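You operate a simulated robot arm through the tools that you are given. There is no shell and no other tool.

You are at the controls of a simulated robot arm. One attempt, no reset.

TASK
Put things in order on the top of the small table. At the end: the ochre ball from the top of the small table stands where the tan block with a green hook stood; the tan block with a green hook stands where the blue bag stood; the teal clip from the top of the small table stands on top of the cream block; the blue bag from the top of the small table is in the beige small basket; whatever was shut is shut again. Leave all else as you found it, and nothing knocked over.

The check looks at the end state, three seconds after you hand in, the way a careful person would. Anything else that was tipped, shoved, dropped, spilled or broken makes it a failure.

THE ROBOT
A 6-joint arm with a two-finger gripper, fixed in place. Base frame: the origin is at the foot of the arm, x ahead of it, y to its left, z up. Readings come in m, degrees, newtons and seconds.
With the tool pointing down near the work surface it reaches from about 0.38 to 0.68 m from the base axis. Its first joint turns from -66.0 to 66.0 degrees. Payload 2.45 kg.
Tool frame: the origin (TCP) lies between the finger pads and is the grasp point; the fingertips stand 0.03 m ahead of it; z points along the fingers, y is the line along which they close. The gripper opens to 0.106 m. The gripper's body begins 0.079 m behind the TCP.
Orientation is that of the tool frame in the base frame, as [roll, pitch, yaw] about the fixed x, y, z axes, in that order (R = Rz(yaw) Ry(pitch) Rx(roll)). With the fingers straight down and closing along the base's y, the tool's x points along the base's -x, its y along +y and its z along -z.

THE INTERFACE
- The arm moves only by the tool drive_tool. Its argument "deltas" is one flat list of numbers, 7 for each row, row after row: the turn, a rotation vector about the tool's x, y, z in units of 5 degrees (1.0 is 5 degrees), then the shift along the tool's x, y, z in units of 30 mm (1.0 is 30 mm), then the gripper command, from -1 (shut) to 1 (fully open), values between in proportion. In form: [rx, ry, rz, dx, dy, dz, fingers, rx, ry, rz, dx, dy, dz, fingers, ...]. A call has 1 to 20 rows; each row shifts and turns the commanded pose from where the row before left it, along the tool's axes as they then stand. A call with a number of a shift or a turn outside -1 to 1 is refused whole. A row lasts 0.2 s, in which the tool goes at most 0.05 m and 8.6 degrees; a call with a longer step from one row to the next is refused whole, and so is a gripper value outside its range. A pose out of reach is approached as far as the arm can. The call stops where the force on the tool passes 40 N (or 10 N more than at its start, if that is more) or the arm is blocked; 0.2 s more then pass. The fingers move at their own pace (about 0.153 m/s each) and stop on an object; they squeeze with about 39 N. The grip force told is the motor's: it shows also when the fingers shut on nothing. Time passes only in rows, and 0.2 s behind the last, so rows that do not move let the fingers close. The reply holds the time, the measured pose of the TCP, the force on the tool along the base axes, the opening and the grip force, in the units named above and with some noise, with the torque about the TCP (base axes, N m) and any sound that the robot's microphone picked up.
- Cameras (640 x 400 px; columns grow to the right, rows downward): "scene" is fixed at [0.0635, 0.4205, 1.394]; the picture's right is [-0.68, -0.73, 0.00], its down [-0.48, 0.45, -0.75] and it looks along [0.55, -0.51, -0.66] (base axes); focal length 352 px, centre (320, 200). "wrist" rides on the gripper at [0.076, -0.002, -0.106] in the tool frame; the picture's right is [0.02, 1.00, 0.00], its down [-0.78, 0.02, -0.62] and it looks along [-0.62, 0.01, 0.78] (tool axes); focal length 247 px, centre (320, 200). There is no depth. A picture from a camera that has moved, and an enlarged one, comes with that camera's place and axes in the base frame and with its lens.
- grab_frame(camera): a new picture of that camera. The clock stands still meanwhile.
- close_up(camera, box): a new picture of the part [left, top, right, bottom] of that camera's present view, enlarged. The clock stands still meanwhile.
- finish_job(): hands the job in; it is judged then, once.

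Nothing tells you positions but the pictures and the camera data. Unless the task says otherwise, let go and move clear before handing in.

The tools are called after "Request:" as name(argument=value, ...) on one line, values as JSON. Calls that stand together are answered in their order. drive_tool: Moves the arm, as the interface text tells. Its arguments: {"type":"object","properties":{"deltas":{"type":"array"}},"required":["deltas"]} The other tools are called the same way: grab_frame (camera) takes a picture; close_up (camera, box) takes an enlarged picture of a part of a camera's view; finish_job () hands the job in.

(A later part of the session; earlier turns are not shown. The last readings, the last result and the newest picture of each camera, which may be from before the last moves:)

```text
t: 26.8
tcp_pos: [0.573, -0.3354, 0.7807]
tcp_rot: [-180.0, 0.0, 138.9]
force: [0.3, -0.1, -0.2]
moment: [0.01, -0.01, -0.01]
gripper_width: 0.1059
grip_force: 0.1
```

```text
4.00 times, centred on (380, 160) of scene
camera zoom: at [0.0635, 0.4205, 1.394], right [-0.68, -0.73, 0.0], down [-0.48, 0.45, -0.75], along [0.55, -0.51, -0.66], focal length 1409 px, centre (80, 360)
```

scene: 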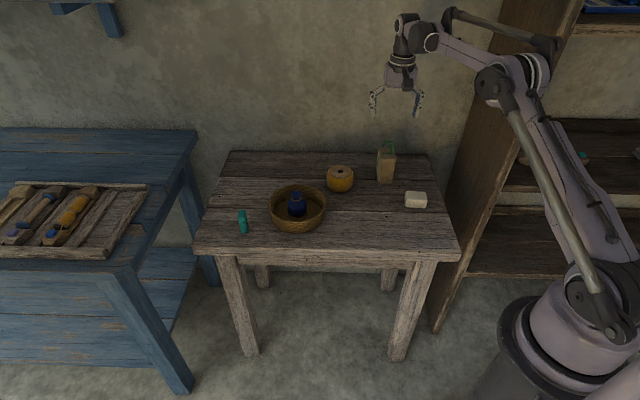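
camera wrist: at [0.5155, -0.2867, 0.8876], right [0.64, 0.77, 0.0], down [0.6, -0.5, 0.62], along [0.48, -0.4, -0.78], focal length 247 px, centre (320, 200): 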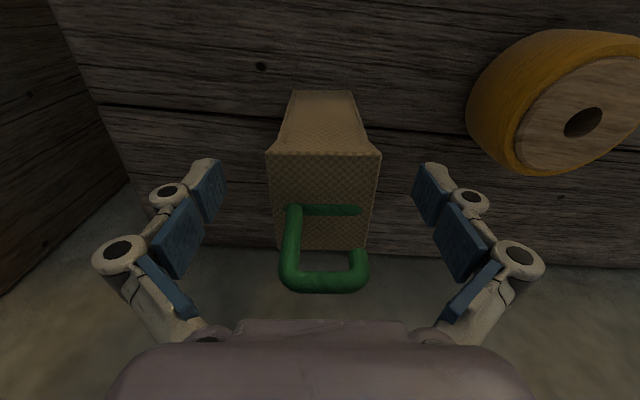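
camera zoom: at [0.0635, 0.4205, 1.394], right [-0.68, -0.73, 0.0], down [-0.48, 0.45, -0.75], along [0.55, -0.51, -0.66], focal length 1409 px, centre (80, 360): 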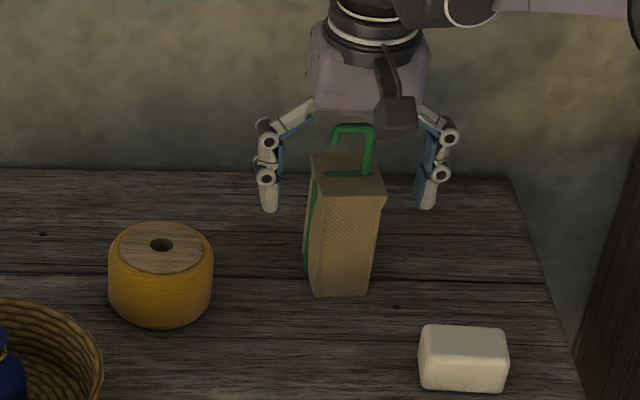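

The block is centred between the fingers and the hook is clear of the palm. Closing now.

Request:
drive_tool(deltas=[0, 0, 0, 0, 0, 0, 0.5, 0, 0, 0, 0, 0, 0, 0.1, 0, 0, 0, 0, 0, 0, -0.05, 0, 0, 0, 0, 0, 0, -0.2, 0, 0, 0, 0, 0, 0, -1, 0, 0, 0, 0, 0, 0, -1, 0, 0, 0, 0, 0, 0, -1])

Request:
grab_frame(camera="wrist")

Request:
close_up(camera="scene", box=[310, 110, 450, 210])

```text
t: 28.4
tcp_pos: [0.5739, -0.3348, 0.7802]
tcp_rot: [179.9, 0.0, 139.0]
force: [4.7, 3.0, 5.1]
moment: [0.22, -0.31, 0.0]
gripper_width: 0.0495
grip_force: 38.5
```

```text
taken
camera wrist: at [0.5158, -0.2863, 0.8879], right [0.64, 0.77, 0.0], down [0.6, -0.5, 0.62], along [0.48, -0.4, -0.78], focal length 247 px, centre (320, 200)
```

wrist: 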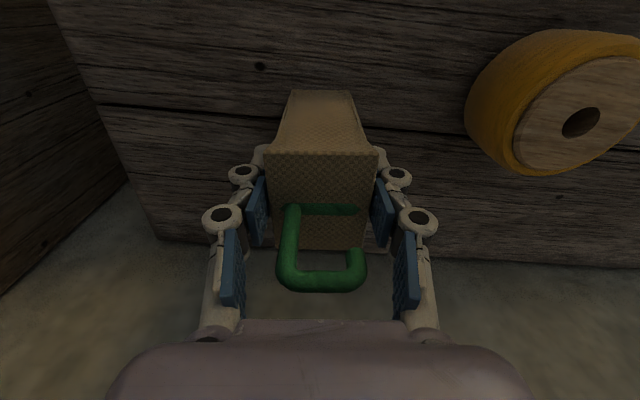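

```text
4.00 times, centred on (380, 160) of scene
camera zoom: at [0.0634, 0.4206, 1.394], right [-0.68, -0.73, 0.0], down [-0.48, 0.45, -0.75], along [0.55, -0.51, -0.66], focal length 1409 px, centre (80, 360)
```

zoom: 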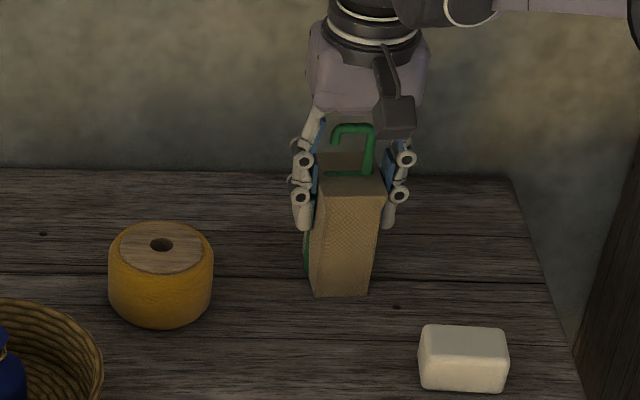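

Request:
drive_tool(deltas=[0, 0, 0, 0, 0, -0.2, -1, 0, 0, 0, 0, 0, -0.4, -1, 0, 0, 0, 0, 0, -0.8, -1, 0, 0, 0, 0, 0, -0.8, -1, 0, 0, 0, 0, 0, -0.8, -1, 0, 0, 0, 0, 0, 0, -1])

Request:
grab_frame(camera="wrist")

Request:
close_up(camera="scene", box=[310, 110, 450, 210])

```text
t: 29.8
tcp_pos: [0.5742, -0.334, 0.8707]
tcp_rot: [-179.9, 0.0, 138.9]
force: [0.2, 0.1, -5.7]
moment: [0.01, 0.02, 0.01]
gripper_width: 0.0495
grip_force: 39.0
```

```text
taken
camera wrist: at [0.5146, -0.2859, 0.9781], right [0.64, 0.77, 0.0], down [0.6, -0.5, 0.62], along [0.48, -0.4, -0.78], focal length 247 px, centre (320, 200)
```

wrist: 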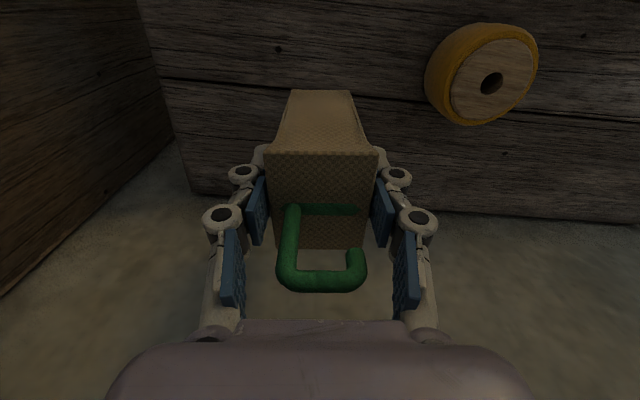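

```text
4.00 times, centred on (380, 160) of scene
camera zoom: at [0.0636, 0.4205, 1.394], right [-0.68, -0.73, 0.0], down [-0.48, 0.45, -0.75], along [0.55, -0.51, -0.66], focal length 1409 px, centre (80, 360)
```

zoom: 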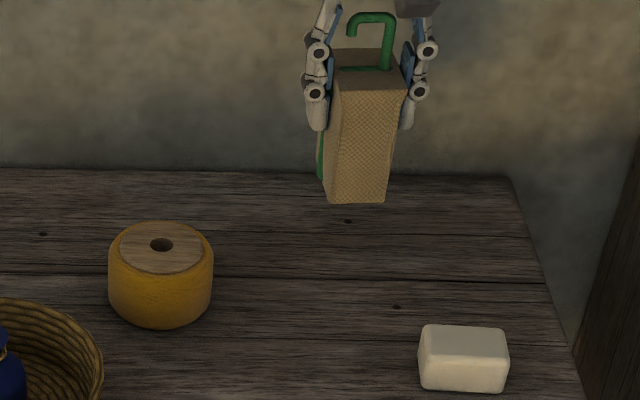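

The block is held level. I'll carry it to above the bag's former spot at (0.471, -0.153).

Request:
drive_tool(deltas=[0, 0, 0, 0.8167, 0.2879, 0, -1, 0, 0, 0, 0.8167, 0.2879, 0, -1, 0, 0, 0, 0.8167, 0.2879, 0, -1, 0, 0, 0, 0.8167, 0.2879, 0, -1, 0, 0, 0, 0.8167, 0.2879, 0, -1, 0, 0, 0, 0.8167, 0.2879, 0, -1, 0, 0, 0, 0.8167, 0.2879, 0, -1, 0, 0, 0, 0.8167, 0.2879, 0, -1, 0, 0, 0, 0, 0, 0, -1])

Request:
grab_frame(camera="wrist")

Request:
grab_frame(camera="scene")

```text
t: 31.8
tcp_pos: [0.4698, -0.1548, 0.8721]
tcp_rot: [-180.0, 0.1, 139.1]
force: [0.7, 0.2, -5.3]
moment: [0.03, 0.01, 0.03]
gripper_width: 0.0493
grip_force: 39.1
```

```text
taken
camera wrist: at [0.4125, -0.1054, 0.9775], right [0.64, 0.77, 0.0], down [0.6, -0.5, 0.62], along [0.48, -0.4, -0.78], focal length 247 px, centre (320, 200)
```

wrist: 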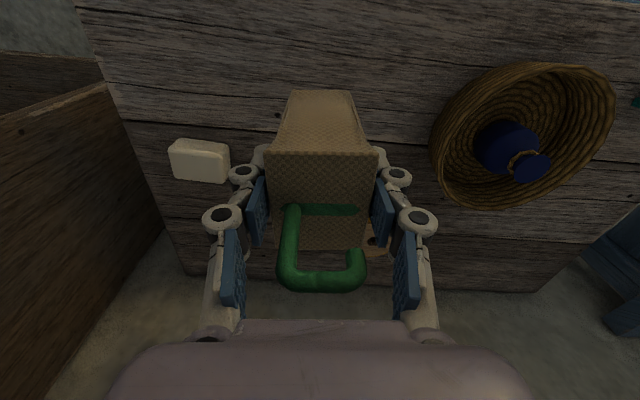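

```text
taken
```

scene: 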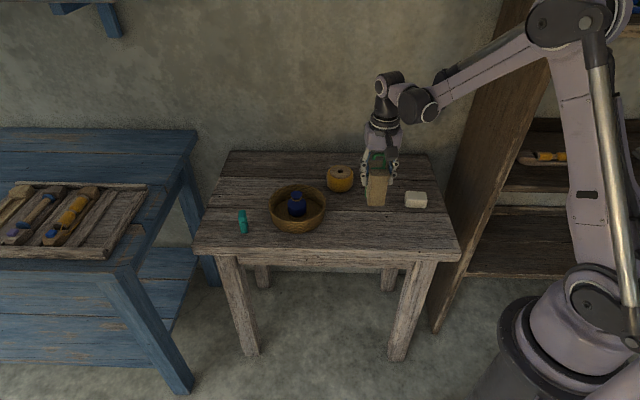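

Request:
drive_tool(deltas=[0, 0, 0, 0, 0.04, 0.6, -1, 0, 0, 0, 0, 0, 0.7, -1, 0, 0, 0, 0, 0, 0.7, -1, 0, 0, 0, 0, 0, 0.5, -1, 0, 0, 0, 0, 0, 0.25, -1, 0, 0, 0, 0, 0, 0, -1])

Request:
close_up(camera="scene", box=[310, 130, 450, 230])

```text
t: 33.2
tcp_pos: [0.4726, -0.1538, 0.7886]
tcp_rot: [-179.9, 0.0, 139.1]
force: [-0.7, 0.6, -5.3]
moment: [-0.01, 0.02, 0.0]
gripper_width: 0.0494
grip_force: 38.4
```

```text
4.00 times, centred on (380, 180) of scene
camera zoom: at [0.0635, 0.4205, 1.394], right [-0.68, -0.73, 0.0], down [-0.48, 0.45, -0.75], along [0.55, -0.51, -0.66], focal length 1409 px, centre (80, 280)
```

zoom: 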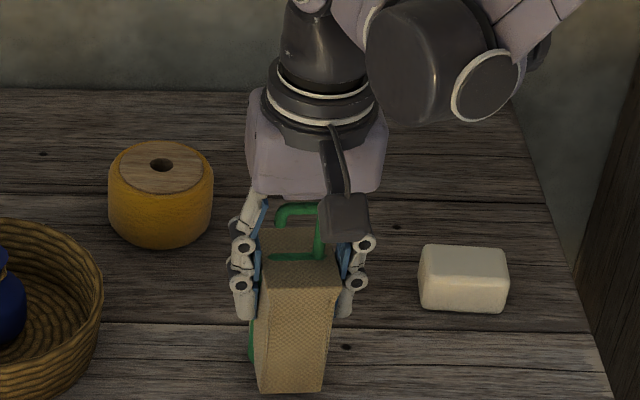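

Request:
drive_tool(deltas=[0, 0, 0, 0, 0, 0.1, -1, 0, 0, 0, 0, 0, 0.08, -1, 0, 0, 0, 0, 0, 0, -1])

```text
t: 34.0
tcp_pos: [0.4714, -0.1528, 0.782]
tcp_rot: [-180.0, -0.1, 139.0]
force: [-1.1, -0.7, -6.3]
moment: [0.0, 0.0, 0.0]
gripper_width: 0.0493
grip_force: 38.6
```

Request:
drive_tool(deltas=[0, 0, 0, 0, 0, 0.05, -1, 0, 0, 0, 0, 0, 0, -1])

```text
t: 34.6
tcp_pos: [0.4719, -0.1538, 0.7814]
tcp_rot: [179.9, -0.1, 139.0]
force: [0.1, 0.3, -6.1]
moment: [-0.02, 0.0, 0.0]
gripper_width: 0.0495
grip_force: 39.8
```

Request:
drive_tool(deltas=[0, 0, 0, 0, 0, 0.05, -1, 0, 0, 0, 0, 0, 0, -1])

```text
t: 35.2
tcp_pos: [0.4722, -0.1536, 0.781]
tcp_rot: [180.0, 0.1, 139.1]
force: [1.1, -1.6, 35.0]
moment: [0.15, 0.03, 0.03]
gripper_width: 0.0495
grip_force: 38.7
```

Contact with the table. I back off about 1 mm to relieve the force, then open gently.

Request:
drive_tool(deltas=[0, 0, 0, 0, 0, -0.035, -1, 0, 0, 0, 0, 0, 0, -1])

```text
t: 35.8
tcp_pos: [0.4715, -0.1534, 0.7809]
tcp_rot: [-179.9, -0.1, 138.9]
force: [1.1, -2.8, 20.5]
moment: [-0.01, -0.15, 0.05]
gripper_width: 0.0497
grip_force: 38.7
```

Request:
drive_tool(deltas=[0, 0, 0, 0, 0, -0.03, -1, 0, 0, 0, 0, 0, 0, -0.06, 0, 0, 0, 0, 0, 0, 0.05, 0, 0, 0, 0, 0, 0, 0.3, 0, 0, 0, 0, 0, 0, 0.6, 0, 0, 0, 0, 0, 0, 0.6])

Request:
grab_frame(camera="wrist")

Request:
close_up(camera="scene", box=[310, 130, 450, 230])

```text
t: 37.2
tcp_pos: [0.4713, -0.1531, 0.7829]
tcp_rot: [180.0, 0.0, 139.0]
force: [-0.2, -1.1, -0.2]
moment: [-0.02, -0.02, 0.01]
gripper_width: 0.0851
grip_force: 0.1
```

```text
taken
camera wrist: at [0.4133, -0.1049, 0.8888], right [0.64, 0.77, 0.0], down [0.6, -0.5, 0.62], along [0.48, -0.4, -0.78], focal length 247 px, centre (320, 200)
```

wrist: 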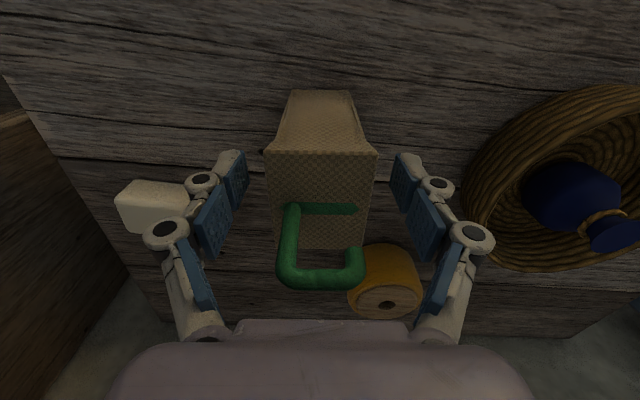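

```text
4.00 times, centred on (380, 180) of scene
camera zoom: at [0.0635, 0.4205, 1.394], right [-0.68, -0.73, 0.0], down [-0.48, 0.45, -0.75], along [0.55, -0.51, -0.66], focal length 1409 px, centre (80, 280)
```

zoom: 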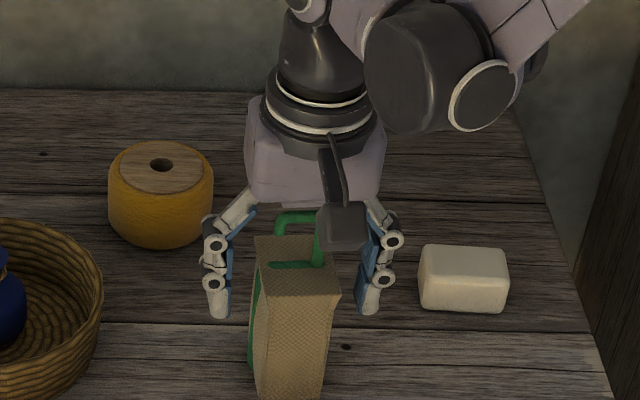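

The block stands where the bag was. I lift clear of the hook and move above the ochre ball.

Request:
drive_tool(deltas=[0, 0, 0, 0, 0, -0.4, 0.6, 0, 0, 0, 0, 0, -0.9, 0.6, 0, 0, 0, 0, 0, -1, 0.6, 0, 0, 0, 0, 0, -1, 0.6, 0, 0, 0, 0, 0, -1, 0.8, 0, 0, 0, 0, 0, -0.4, 1, 0, 0, 0, -0.947, 0.4075, 0, 1, 0, 0, 0, -0.947, 0.4075, 0, 1, 0, 0, 0, -0.947, 0.4075, 0, 1, 0, 0, 0, -0.947, 0.4075, 0, 1, 0, 0, 0, -0.947, 0.4075, 0, 1, 0, 0, 0, -0.947, 0.4075, 0, 1, 0, 0, -0.92, 0, 0, 0, 1, 0, 0, -0.92, 0, 0, 0, 1, 0, 0, -0.92, 0, 0, 0, 1, 0, 0, -0.92, 0, 0, 0, 1, 0, 0, -0.92, 0, 0, 0, 1, 0, 0, 0, 0, 0, 0, 1])

Request:
grab_frame(camera="wrist")

Request:
grab_frame(camera="scene")

```text
t: 41.0
tcp_pos: [0.6491, -0.21, 0.9223]
tcp_rot: [-179.9, 0.2, 162.1]
force: [-0.5, 0.2, 0.2]
moment: [-0.03, 0.01, 0.0]
gripper_width: 0.1059
grip_force: 0.1
```

```text
taken
camera wrist: at [0.5755, -0.1886, 1.0298], right [0.29, 0.96, 0.0], down [0.75, -0.23, 0.62], along [0.6, -0.18, -0.78], focal length 247 px, centre (320, 200)
```

wrist: 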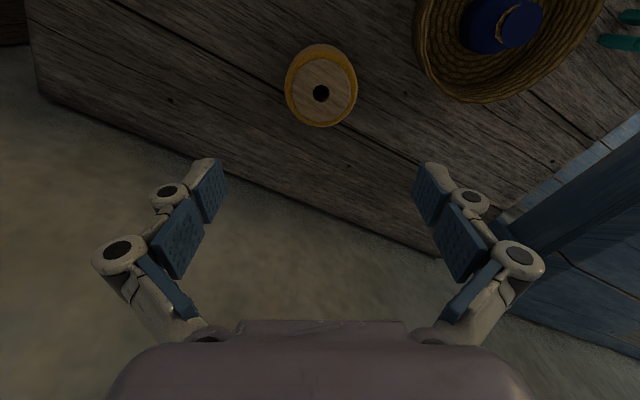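

```text
taken
```

scene: 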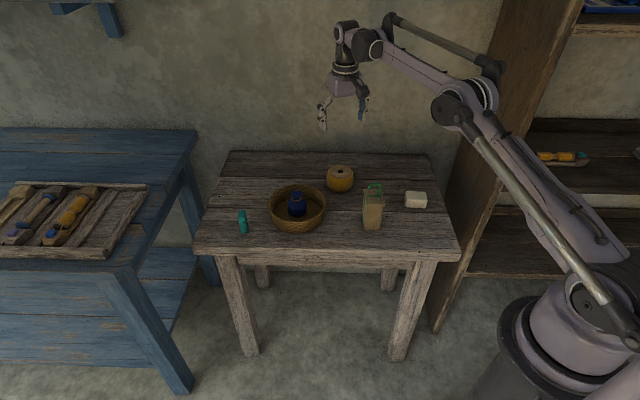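

Request:
drive_tool(deltas=[0, 0, 0, 0.04, 0, 0.8, 1, 0, 0, 0, 0, 0, 0.8, 1, 0, 0, 0, 0, 0, 0.8, 1, 0, 0, 0, 0, 0, 0.8, 1, 0, 0, 0, 0, 0, 0.8, 1, 0, 0, 0, 0, 0, 0, 1])

Request:
grab_frame(camera="wrist")

Request:
close_up(camera="scene", box=[270, 110, 410, 210])

```text
t: 42.4
tcp_pos: [0.6455, -0.2106, 0.8019]
tcp_rot: [180.0, -0.1, 162.0]
force: [0.2, 0.4, -0.4]
moment: [-0.03, 0.04, 0.01]
gripper_width: 0.106
grip_force: 0.1
```

```text
taken
camera wrist: at [0.5739, -0.1882, 0.9093], right [0.29, 0.96, 0.0], down [0.75, -0.23, 0.62], along [0.6, -0.18, -0.78], focal length 247 px, centre (320, 200)
```

wrist: 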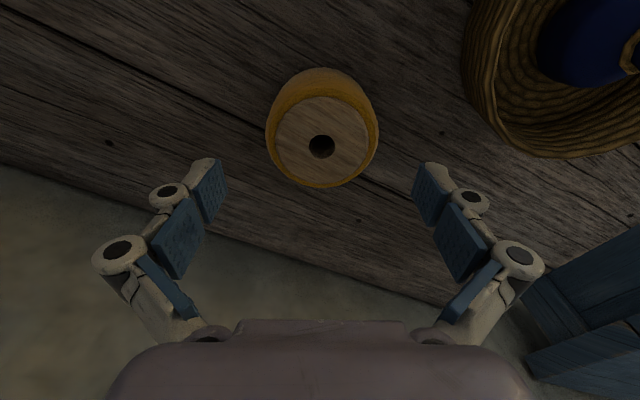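

```text
4.00 times, centred on (340, 160) of scene
camera zoom: at [0.0635, 0.4205, 1.394], right [-0.68, -0.73, 0.0], down [-0.48, 0.45, -0.75], along [0.55, -0.51, -0.66], focal length 1409 px, centre (240, 360)
```

zoom: 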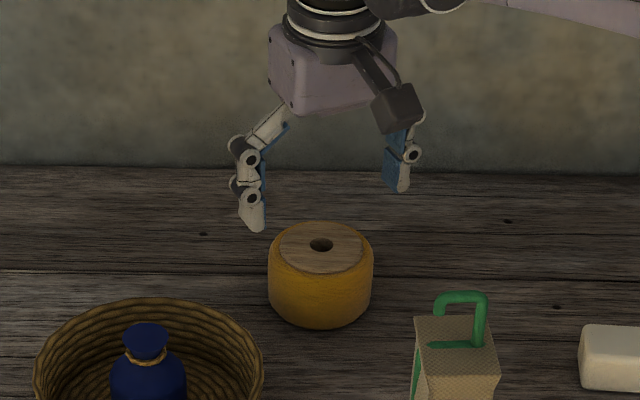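

Request:
drive_tool(deltas=[0, 0, 0, -0.03, 0, 0.6, 1, 0, 0, 0, 0, 0, 0.6, 1, 0, 0, 0, 0, 0, 0.5, 1, 0, 0, 0, 0, 0, 0.38, 1, 0, 0, 0, 0, 0, 0, 1])

Request:
grab_frame(camera="wrist")

Request:
close_up(camera="scene", box=[270, 110, 410, 210])

```text
t: 43.6
tcp_pos: [0.6447, -0.2095, 0.7415]
tcp_rot: [-179.9, 0.2, 162.1]
force: [0.3, 0.1, -0.6]
moment: [-0.01, -0.05, -0.02]
gripper_width: 0.106
grip_force: 0.1
out of reach, approached as far as the arm can: row 4
```

```text
taken
camera wrist: at [0.5718, -0.1871, 0.848], right [0.29, 0.96, 0.0], down [0.75, -0.23, 0.62], along [0.6, -0.18, -0.78], focal length 247 px, centre (320, 200)
```

wrist: 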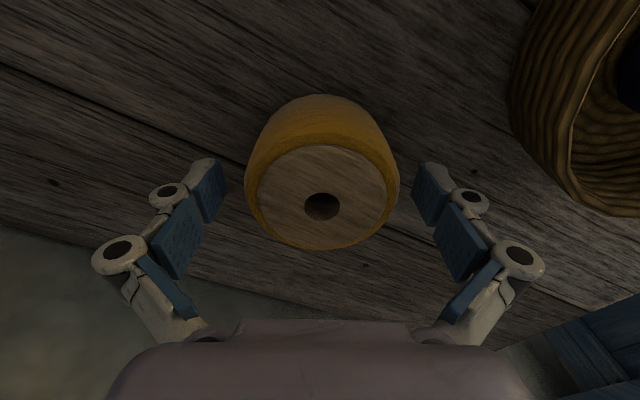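

```text
4.00 times, centred on (340, 160) of scene
camera zoom: at [0.0635, 0.4205, 1.394], right [-0.68, -0.73, 0.0], down [-0.48, 0.45, -0.75], along [0.55, -0.51, -0.66], focal length 1409 px, centre (240, 360)
```

zoom: 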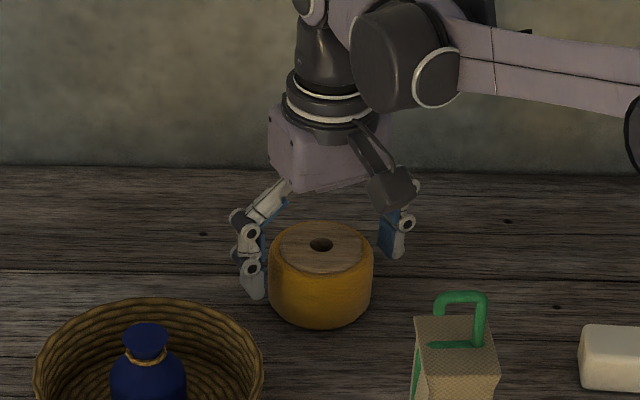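

The arm is at its reach limit, about 3 mm short radially, but the pads still straddle the ball's widest line. I close on it here.

Request:
drive_tool(deltas=[0, 0, 0, 0, 0, 0, 0.75, 0, 0, 0, 0, 0, 0, 0.6, 0, 0, 0, 0, 0, 0, 0.45, 0, 0, 0, 0, 0, 0, 0.2, 0, 0, 0, 0, 0, 0, -1, 0, 0, 0, 0, 0, 0, -1])

Request:
grab_frame(camera="wrist")

```text
t: 45.0
tcp_pos: [0.644, -0.2086, 0.7414]
tcp_rot: [180.0, 0.2, 162.1]
force: [1.3, 1.4, 4.4]
moment: [0.08, -0.02, 0.02]
gripper_width: 0.072
grip_force: 39.3
```

```text
taken
camera wrist: at [0.5718, -0.187, 0.8484], right [0.29, 0.96, 0.0], down [0.75, -0.23, 0.62], along [0.6, -0.18, -0.78], focal length 247 px, centre (320, 200)
```

wrist: 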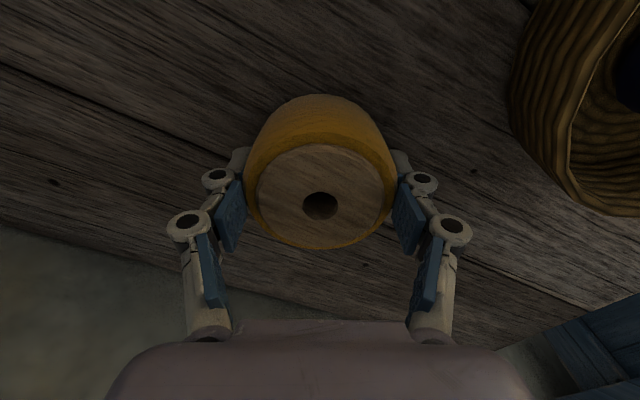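

Request:
drive_tool(deltas=[0, 0, 0, 0, 0, -0.3, -1, 0, 0, 0, 0, 0, -0.5, -1, 0, 0, 0, 0, 0, -0.8, -1, 0, 0, 0, 0, 0, -0.8, -1, 0, 0, 0, 0, 0, -0.8, -1, 0, 0, 0, 0, 0, 0, -1])

Request:
grab_frame(camera="wrist")

Request:
close_up(camera="scene", box=[270, 110, 410, 210])

```text
t: 46.4
tcp_pos: [0.6449, -0.2085, 0.8398]
tcp_rot: [-179.9, 0.0, 162.0]
force: [-0.2, 0.6, -1.2]
moment: [0.0, 0.0, 0.0]
gripper_width: 0.072
grip_force: 38.9
```

```text
taken
camera wrist: at [0.5715, -0.187, 0.9453], right [0.29, 0.96, 0.0], down [0.75, -0.23, 0.62], along [0.6, -0.18, -0.78], focal length 247 px, centre (320, 200)
```

wrist: 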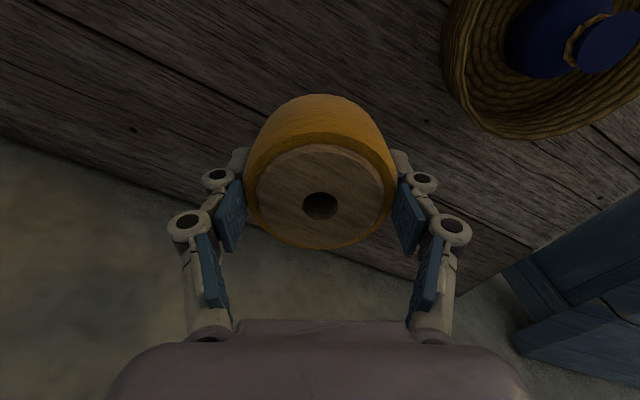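

```text
4.00 times, centred on (340, 160) of scene
camera zoom: at [0.0635, 0.4205, 1.394], right [-0.68, -0.73, 0.0], down [-0.48, 0.45, -0.75], along [0.55, -0.51, -0.66], focal length 1409 px, centre (240, 360)
```

zoom: 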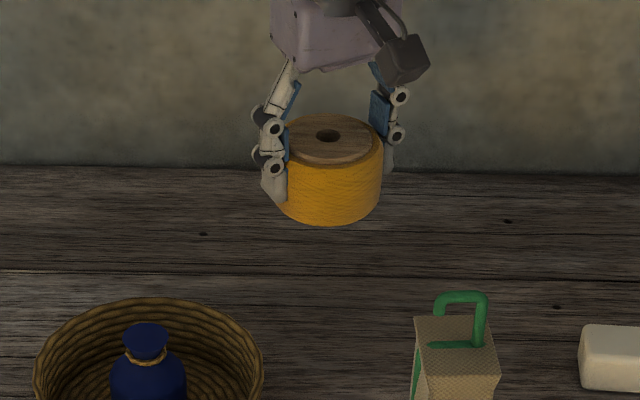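

The ball is held (its centre is ~3.5 mm outward from the TCP). I'll carry it to the tan block's former spot at (0.5735, -0.336).

Request:
drive_tool(deltas=[0, 0, 0, 0.1763, -0.7917, 0, -1, 0, 0, 0, 0.1763, -0.7917, 0, -1, 0, 0, 0, 0.1763, -0.7917, 0, -1, 0, 0, 0, 0.1763, -0.7917, 0, -1, 0, 0, 0, 0.1763, -0.7917, 0, -1, 0, 0, 0, 0.1763, -0.7917, 0, -1, 0, 0, 0, 0, 0, 0, -1])

Request:
grab_frame(camera="wrist")

Request:
grab_frame(camera="scene")

```text
t: 48.0
tcp_pos: [0.5715, -0.3342, 0.8384]
tcp_rot: [180.0, -0.1, 162.0]
force: [0.0, -0.6, -2.3]
moment: [0.01, 0.04, 0.02]
gripper_width: 0.072
grip_force: 38.9
```

```text
taken
camera wrist: at [0.4972, -0.3128, 0.945], right [0.29, 0.96, 0.0], down [0.75, -0.23, 0.62], along [0.6, -0.18, -0.78], focal length 247 px, centre (320, 200)
```

wrist: 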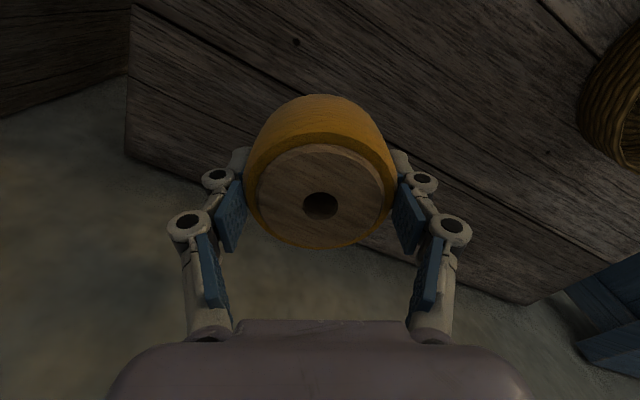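

```text
taken
```

scene: 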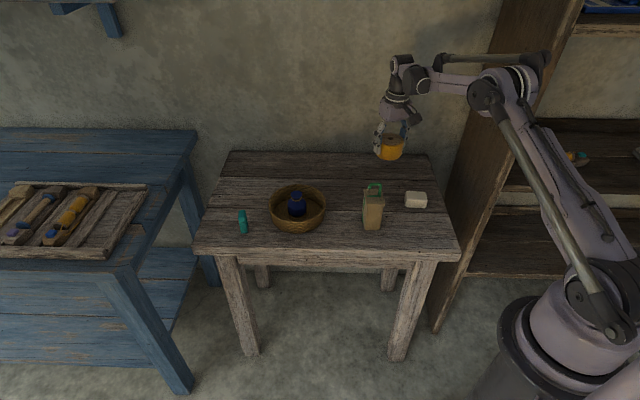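

Request:
drive_tool(deltas=[0, 0, 0, 0, 0, 0.7, -1, 0, 0, 0, 0, 0, 0.8, -1, 0, 0, 0, 0, 0, 0.8, -1, 0, 0, 0, 0, 0, 0.5, -1, 0, 0, 0, 0, 0, 0.2, -1, 0, 0, 0, 0, 0, 0, -1])

Request:
close_up(camera="scene", box=[310, 110, 450, 210])

```text
t: 49.4
tcp_pos: [0.5703, -0.3343, 0.7474]
tcp_rot: [180.0, 0.0, 162.0]
force: [-0.2, -0.1, -1.8]
moment: [-0.04, 0.0, 0.01]
gripper_width: 0.072
grip_force: 38.9
```

```text
4.00 times, centred on (380, 160) of scene
camera zoom: at [0.0635, 0.4205, 1.394], right [-0.68, -0.73, 0.0], down [-0.48, 0.45, -0.75], along [0.55, -0.51, -0.66], focal length 1409 px, centre (80, 360)
```

zoom: 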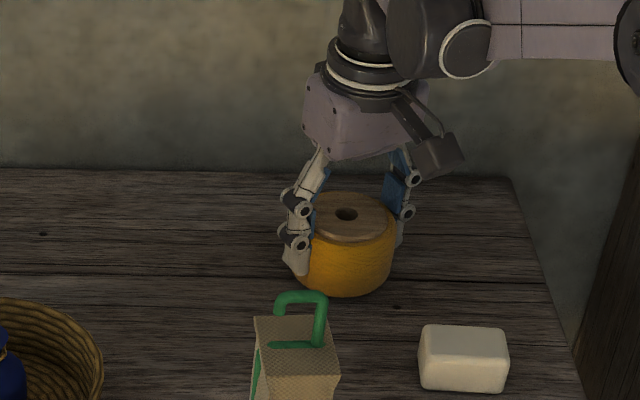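

Request:
drive_tool(deltas=[0, 0, 0, 0, 0, 0.08, -1, 0, 0, 0, 0, 0, 0.04, -1, 0, 0, 0, 0, 0, 0, -1])

```text
t: 50.2
tcp_pos: [0.5703, -0.3341, 0.7449]
tcp_rot: [180.0, 0.0, 162.0]
force: [0.6, -0.2, -1.2]
moment: [-0.01, 0.0, -0.01]
gripper_width: 0.0719
grip_force: 38.7
```

Request:
drive_tool(deltas=[0, 0, 0, 0, 0, 0.05, -1, 0, 0, 0, 0, 0, 0, -1])

```text
t: 50.8
tcp_pos: [0.5703, -0.335, 0.7431]
tcp_rot: [-180.0, 0.0, 162.0]
force: [-0.4, 0.1, -1.3]
moment: [0.0, 0.01, -0.02]
gripper_width: 0.0719
grip_force: 38.9
```

Request:
drive_tool(deltas=[0, 0, 0, 0, 0, 0.04, -1, 0, 0, 0, 0, 0, 0, -1])

```text
t: 51.4
tcp_pos: [0.5706, -0.3358, 0.7428]
tcp_rot: [180.0, 0.0, 162.0]
force: [-0.3, 1.0, 2.8]
moment: [-0.03, -0.06, 0.01]
gripper_width: 0.0721
grip_force: 39.4
```

The ball touches the table. I release slowly and check.

Request:
drive_tool(deltas=[0, 0, 0, 0, 0, 0, 0.38, 0, 0, 0, 0, 0, 0, 0.5, 0, 0, 0, 0, 0, 0, 0.75, 0, 0, 0, 0, 0, 0, 1, 0, 0, 0, 0, 0, 0, 1])

Request:
grab_frame(camera="wrist")

Request:
close_up(camera="scene", box=[310, 110, 450, 210])

```text
t: 52.6
tcp_pos: [0.5706, -0.3352, 0.7422]
tcp_rot: [-180.0, 0.0, 162.1]
force: [-0.8, -0.2, -0.2]
moment: [0.01, -0.02, 0.01]
gripper_width: 0.1061
grip_force: 0.1
```

```text
taken
camera wrist: at [0.4975, -0.3131, 0.8486], right [0.29, 0.96, 0.0], down [0.75, -0.23, 0.62], along [0.6, -0.18, -0.78], focal length 247 px, centre (320, 200)
```

wrist: 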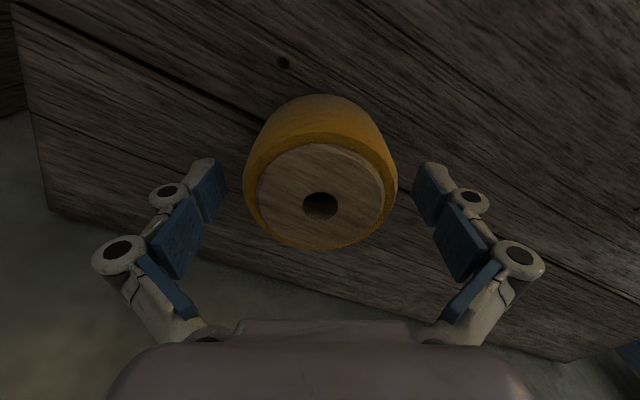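

```text
4.00 times, centred on (380, 160) of scene
camera zoom: at [0.0635, 0.4205, 1.394], right [-0.68, -0.73, 0.0], down [-0.48, 0.45, -0.75], along [0.55, -0.51, -0.66], focal length 1409 px, centre (80, 360)
```

zoom: 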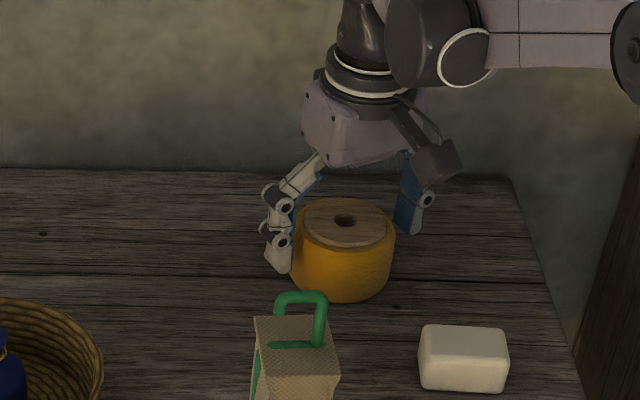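

The ball stands in place. I lift straight up and then view the cream block from above.

Request:
drive_tool(deltas=[0, 0, 0, 0, 0, -0.5, 1, 0, 0, 0, 0, 0, -0.9, 1, 0, 0, 0, 0, 0, -1, 1, 0, 0, 0, 0, 0, -1, 1, 0, 0, 0, 0, 0, -1, 1, 0, 0, 0, 0, 0, -1, 1, 0, 0, 0, 0.834, -0.024, 0, 1, 0, 0, 0, 0.834, -0.024, 0, 1, 0, 0, 0, 0.834, -0.024, 0, 1, 0, 0, 0, 0.834, -0.024, 0, 1, 0, 0, 0, 0.834, -0.024, 0, 1, 0, 0, 0, 0, 0, 0, 1])

Request:
grab_frame(camera="wrist")

Request:
close_up(camera="wrist", box=[240, 40, 400, 140])

Request:
grab_frame(camera="scene")

```text
t: 55.2
tcp_pos: [0.4507, -0.3001, 0.9025]
tcp_rot: [-180.0, 0.0, 162.1]
force: [-0.1, 0.2, 0.2]
moment: [0.03, -0.02, 0.0]
gripper_width: 0.106
grip_force: 0.0
```

```text
taken
camera wrist: at [0.3773, -0.2785, 1.0099], right [0.29, 0.96, 0.0], down [0.75, -0.23, 0.62], along [0.6, -0.18, -0.78], focal length 247 px, centre (320, 200)
```

wrist: 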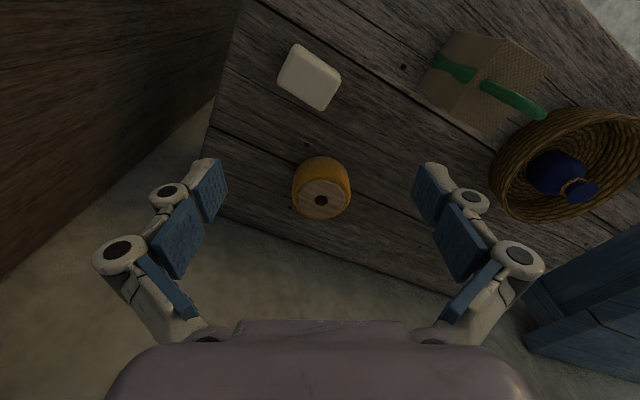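

```text
4.00 times, centred on (320, 90) of wrist
camera zoom: at [0.3773, -0.2785, 1.0099], right [0.29, 0.96, 0.0], down [0.75, -0.23, 0.62], along [0.6, -0.18, -0.78], focal length 988 px, centre (320, 640)
```

zoom: 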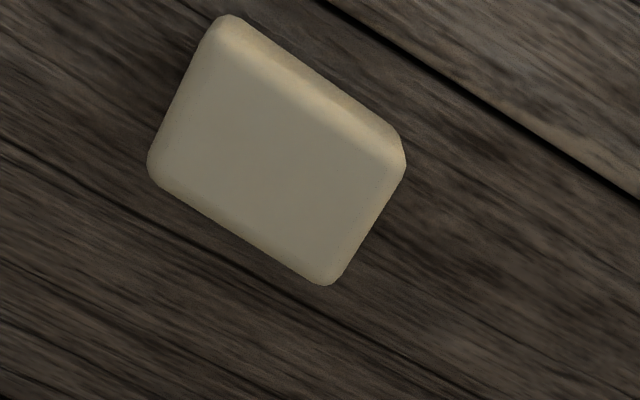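

```text
taken
```

scene: 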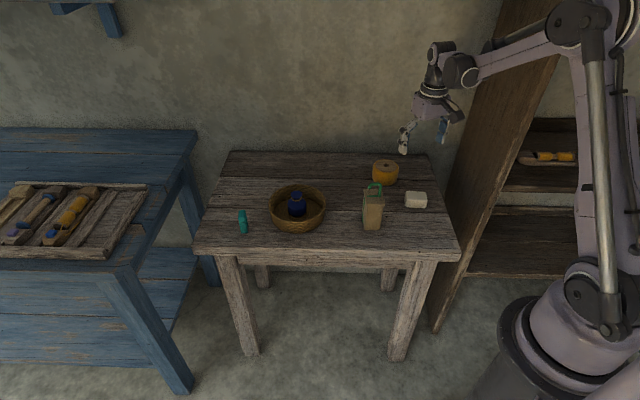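

The ball is placed well and the cream block is centred near (0.433, -0.308) with its long axis at ~40°. Now I move to view the teal clip.

Request:
drive_tool(deltas=[0, 0, 0, 0, 0, -0.8, 1, 0, 0, 0, 0, 0, -0.8, 1, 0, 0, 0, -0.0425, 0.948, 0, 1, 0, 0, 0, -0.0425, 0.948, 0, 1, 0, 0, 0, -0.0425, 0.948, 0, 1, 0, 0, 0, -0.0425, 0.948, 0, 1, 0, 0, 0, -0.0425, 0.948, 0, 1, 0, 0, 0, -0.0425, 0.948, 0, 1, 0, 0, 0, -0.0425, 0.948, 0, 1, 0, 0, 0, -0.0425, 0.948, 0, 1, 0, 0, 0, -0.0425, 0.948, 0, 1, 0, 0, 0, -0.0425, 0.948, 0, 1, 0, 0, 0, -0.0425, 0.948, 0, 1, 0, 0, 0, -0.0425, 0.948, 0, 1, 0, 0, 0, -0.0425, 0.948, 0, 1, 0, 0, 0, -0.0425, 0.948, 0, 1, 0, 0, 0, -0.0425, 0.948, 0, 1, 0, 0, 0, 0, 0, 0, 1])

Request:
grab_frame(camera="wrist")

Request:
grab_frame(camera="scene")

```text
t: 59.0
tcp_pos: [0.6015, 0.0996, 0.9527]
tcp_rot: [180.0, 0.0, 162.0]
force: [0.4, -0.3, -0.6]
moment: [0.01, 0.02, -0.02]
gripper_width: 0.106
grip_force: 0.1
```

```text
taken
camera wrist: at [0.5274, 0.1208, 1.0585], right [0.29, 0.96, 0.0], down [0.75, -0.23, 0.62], along [0.6, -0.18, -0.78], focal length 247 px, centre (320, 200)
```

wrist: 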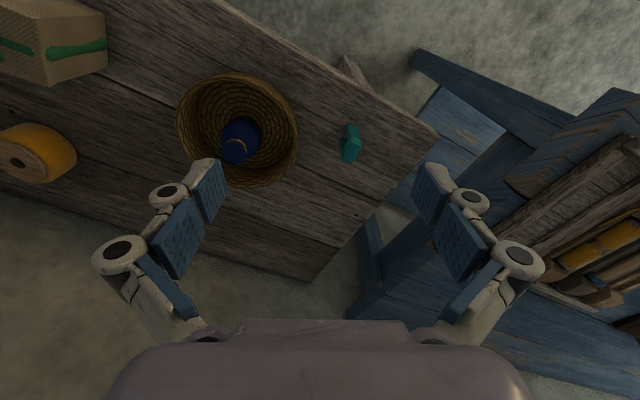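

```text
taken
```

scene: 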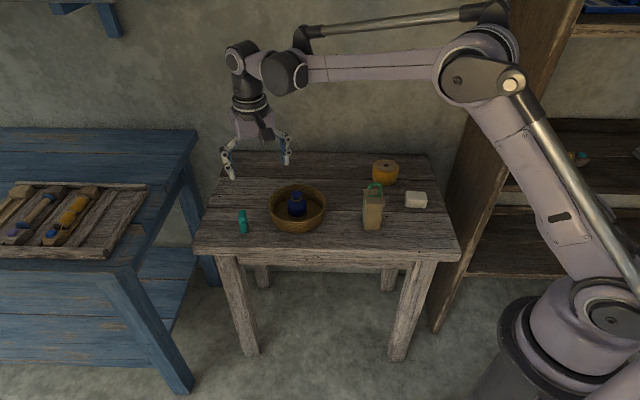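

Request:
close_up(camera="wrist", box=[318, 110, 382, 170])

Request:
close_up(camera="scene", box=[225, 200, 261, 242])

Request:
close_up(camera="scene", box=[340, 150, 440, 240])

```text
6.67 times, centred on (350, 140) of wrist
camera zoom: at [0.5274, 0.1208, 1.0585], right [0.29, 0.96, 0.0], down [0.75, -0.23, 0.62], along [0.6, -0.18, -0.78], focal length 1646 px, centre (120, 600)
```

zoom: 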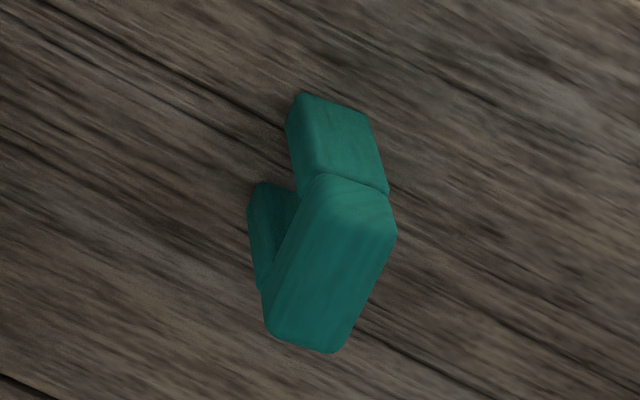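

```text
9.52 times, centred on (243, 221) of scene
camera zoom: at [0.0634, 0.4205, 1.394], right [-0.68, -0.73, 0.0], down [-0.48, 0.45, -0.75], along [0.55, -0.51, -0.66], focal length 3354 px, centre (1053, 0)
```

zoom: 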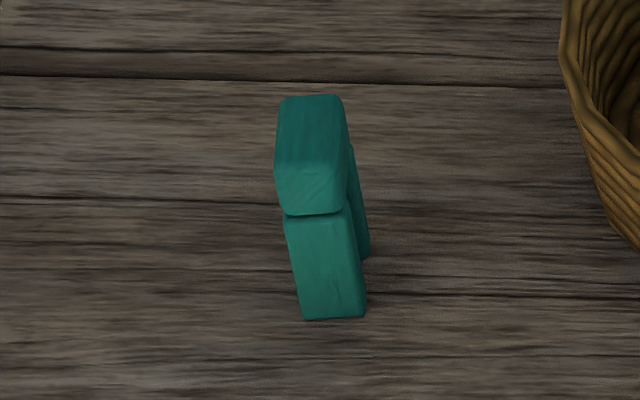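

```text
4.44 times, centred on (390, 195) of scene
camera zoom: at [0.0634, 0.4205, 1.394], right [-0.68, -0.73, 0.0], down [-0.48, 0.45, -0.75], along [0.55, -0.51, -0.66], focal length 1565 px, centre (9, 222)
```

zoom: 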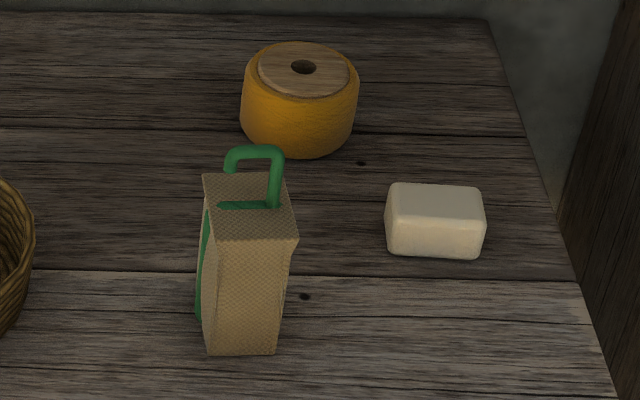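

The clip is a small Π-shaped piece, about 0.017×0.030 m and 0.061 m high, centred near (0.6865, 0.1155) with its thin axis at ~52°. I'll turn the gripper to match and go above it, testing the reach.

Request:
drive_tool(deltas=[0, 0, 1, 0, 0, 0, 1, 0, 0, 1, 0, 0, 0, 1, 0, 0, 1, 0, 0, 0, 1, 0, 0, 1, 0, 0, 0, 1, 0, 0, 0, -0.477, 0.54, 0.667, 1, 0, 0, 0, -0.477, 0.54, 0.667, 1, 0, 0, 0, -0.477, 0.54, 0.667, 1, 0, 0, 0, -0.477, 0.54, 0.667, 1, 0, 0, 0, 0, 0, 0, 1])

Request:
grab_frame(camera="wrist")

Request:
grab_frame(camera="scene")

```text
t: 61.0
tcp_pos: [0.6861, 0.1157, 0.8713]
tcp_rot: [-180.0, 0.0, 142.0]
force: [-0.6, -0.1, -0.8]
moment: [-0.01, -0.01, 0.03]
gripper_width: 0.1063
grip_force: 0.0
```

```text
taken
camera wrist: at [0.625, 0.1607, 0.9785], right [0.6, 0.8, 0.0], down [0.63, -0.47, 0.62], along [0.5, -0.37, -0.78], focal length 247 px, centre (320, 200)
```

wrist: 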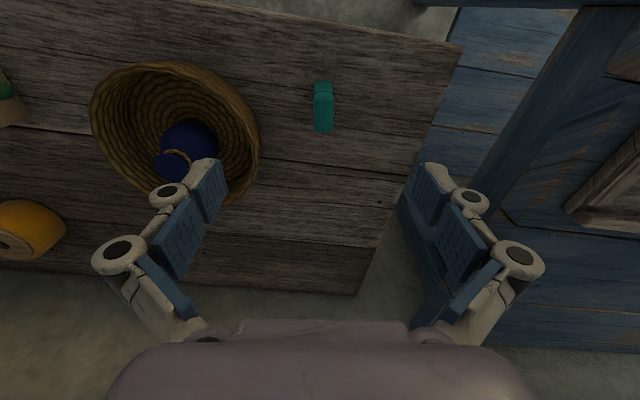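

```text
taken
```

scene: 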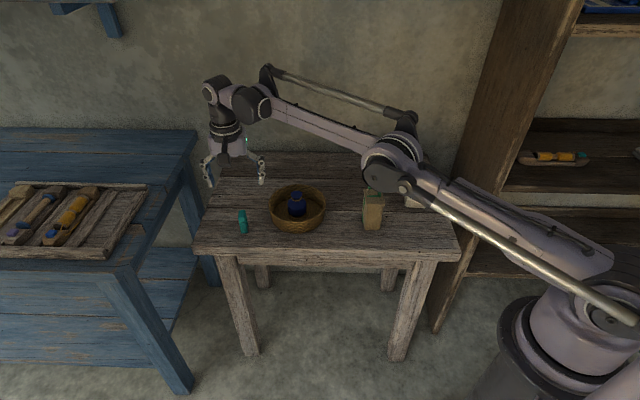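

Request:
close_up(camera="wrist", box=[280, 60, 376, 150])

```text
4.44 times, centred on (328, 105) of wrist
camera zoom: at [0.625, 0.1607, 0.9785], right [0.6, 0.8, 0.0], down [0.63, -0.47, 0.62], along [0.5, -0.37, -0.78], focal length 1098 px, centre (284, 622)
```

zoom: 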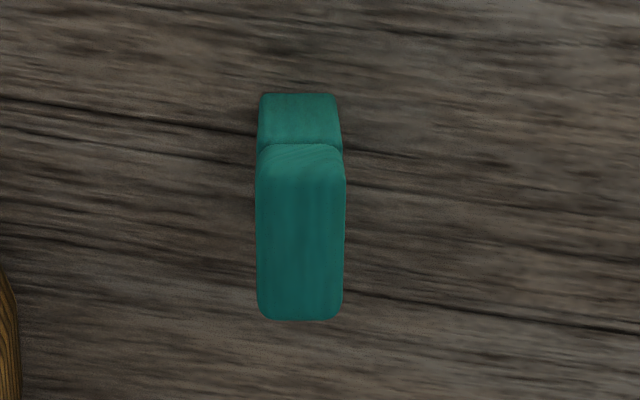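

The clip lies within 2 mm of the tool axis and is aligned. I'll descend in stages, checking the reach.

Request:
drive_tool(deltas=[0, 0, -0.2, -0.03, 0.06, 0.6, 1, 0, 0, 0, 0, 0, 0.7, 1, 0, 0, 0, 0, 0, 0.7, 1, 0, 0, 0, 0, 0, 0, 1])

Request:
grab_frame(camera="wrist")

```text
t: 62.0
tcp_pos: [0.6884, 0.1168, 0.8122]
tcp_rot: [179.9, 0.1, 143.0]
force: [0.1, -0.2, 0.3]
moment: [0.02, 0.03, -0.02]
gripper_width: 0.1059
grip_force: 0.1
```

```text
taken
camera wrist: at [0.6245, 0.1603, 0.9185], right [0.58, 0.81, 0.0], down [0.63, -0.46, 0.62], along [0.51, -0.36, -0.78], focal length 247 px, centre (320, 200)
```

wrist: 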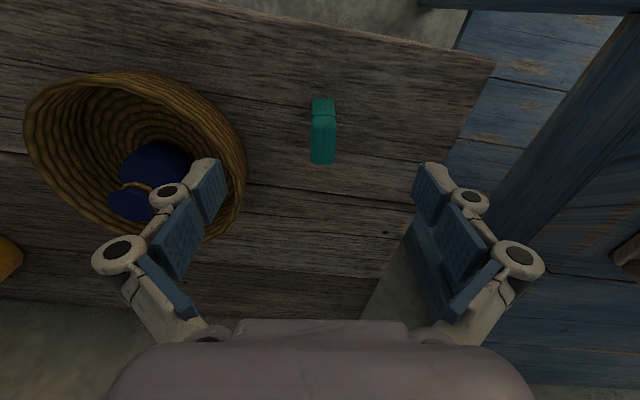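

The open left finger would pass close to the basket rim, so I narrow the gripper to about 0.06 m before going lower.

Request:
drive_tool(deltas=[0, 0, 0, 0, 0, 0, 0.5, 0, 0, 0, 0, 0, 0, 0.1, 0, 0, 0, 0, 0, 0, 0.1, 0, 0, 0, 0, 0, 0.5, 0.1, 0, 0, 0, 0, 0, 0.4, 0.1, 0, 0, 0, 0, 0, 0, 0.1])

Request:
grab_frame(camera="wrist")

```text
t: 63.4
tcp_pos: [0.682, 0.116, 0.7847]
tcp_rot: [179.8, 0.1, 142.9]
force: [0.9, 0.2, -0.7]
moment: [-0.01, 0.02, 0.02]
gripper_width: 0.0584
grip_force: 0.1
out of reach, approached as far as the arm can: row 4
```

```text
taken
camera wrist: at [0.6199, 0.1598, 0.8925], right [0.58, 0.81, 0.0], down [0.63, -0.46, 0.62], along [0.51, -0.36, -0.78], focal length 247 px, centre (320, 200)
```

wrist: 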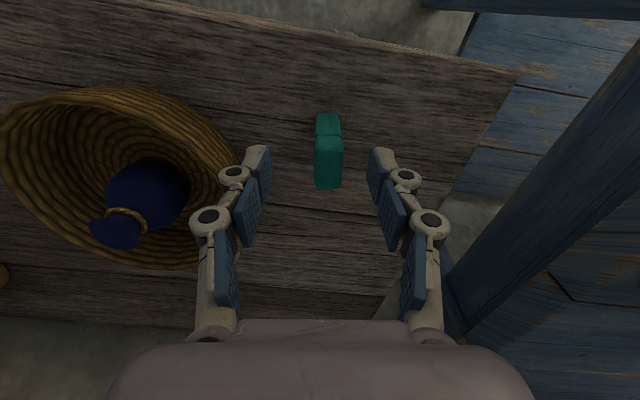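

At low height the arm runs out of reach with the tool vertical. I'll raise a bit and tilt the tool ~12° about its closing axis (fingers outward), which keeps the pads parallel to the clip's faces and gains reach.

Request:
drive_tool(deltas=[0, 0, 0, 0, 0, -0.6, 0.1, 0, 0, 0, 0, 0, -0.7, 0.1, 0, -0.8, 0, 0, 0, 0, 0.1, 0, -0.8, 0, 0, 0, 0, 0.1, 0, -0.8, 0, 0, 0, 0, 0.1, 0, 0, 0, 0, 0, 0, 0.1])

Request:
grab_frame(camera="wrist")

Request:
grab_frame(camera="scene")

```text
t: 64.8
tcp_pos: [0.6838, 0.1161, 0.8246]
tcp_rot: [180.0, 12.1, 142.9]
force: [0.0, 0.4, -0.4]
moment: [0.01, 0.0, -0.02]
gripper_width: 0.0582
grip_force: 0.0
```

```text
taken
camera wrist: at [0.6064, 0.1722, 0.9129], right [0.58, 0.81, 0.0], down [0.52, -0.37, 0.77], along [0.62, -0.45, -0.64], focal length 247 px, centre (320, 200)
```

wrist: 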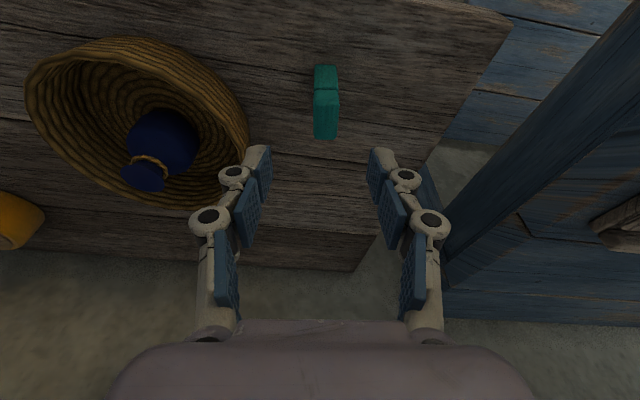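

```text
taken
```

scene: 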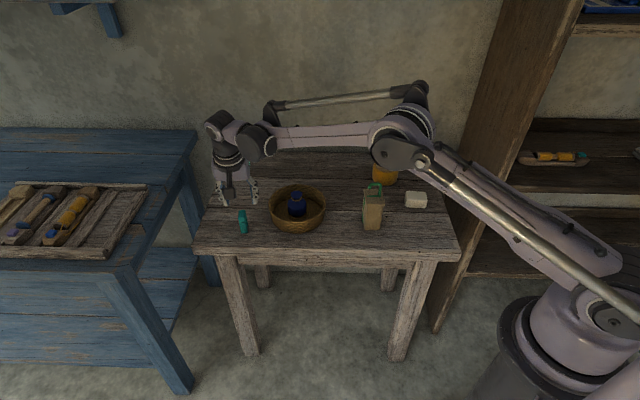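

Request:
close_up(camera="wrist", box=[278, 50, 374, 150])

```text
4.00 times, centred on (326, 100) of wrist
camera zoom: at [0.6064, 0.1722, 0.9129], right [0.58, 0.81, 0.0], down [0.52, -0.37, 0.77], along [0.62, -0.45, -0.64], focal length 988 px, centre (296, 600)
```

zoom: 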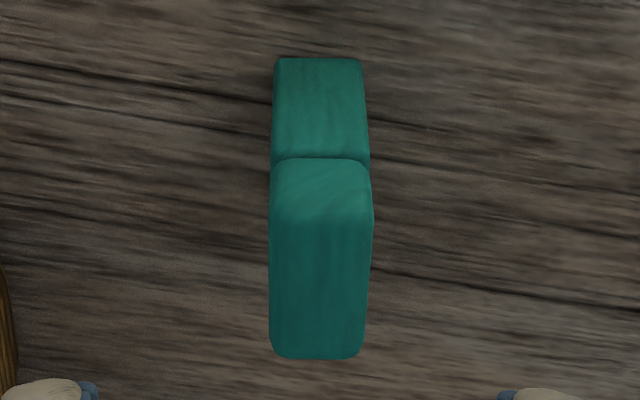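

Tilt works. The clip's top centre is at about (0.687, 0.117); I'll descend straight down in base terms with the tilted tool.

Request:
drive_tool(deltas=[0, 0, 0, 0.131, 0.09, 0.611, 0.1, 0, 0, 0, 0.131, 0, 0.611, 0.1, 0, 0, 0, 0.131, 0, 0.611, 0.1, 0, 0, 0, 0, 0, 0, 0.1])

Request:
grab_frame(camera="wrist")

Request:
close_up(camera="scene", box=[200, 150, 312, 250])

```text
t: 65.8
tcp_pos: [0.6852, 0.1173, 0.7679]
tcp_rot: [-180.0, 11.9, 143.0]
force: [0.1, 0.9, 0.3]
moment: [-0.03, -0.04, -0.02]
gripper_width: 0.0582
grip_force: 0.1
```

```text
taken
camera wrist: at [0.6079, 0.1742, 0.8569], right [0.58, 0.81, 0.0], down [0.52, -0.37, 0.77], along [0.62, -0.45, -0.64], focal length 247 px, centre (320, 200)
```

wrist: 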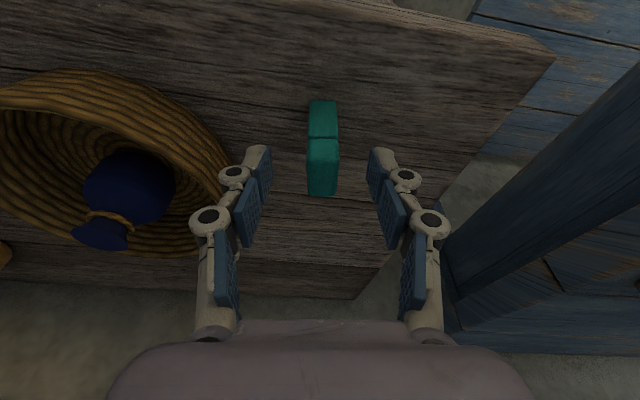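

```text
4.00 times, centred on (256, 200) of scene
camera zoom: at [0.0635, 0.4205, 1.394], right [-0.68, -0.73, 0.0], down [-0.48, 0.45, -0.75], along [0.55, -0.51, -0.66], focal length 1409 px, centre (576, 200)
```

zoom: 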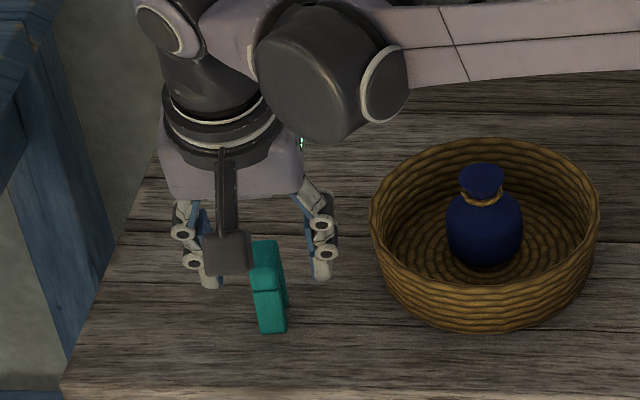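

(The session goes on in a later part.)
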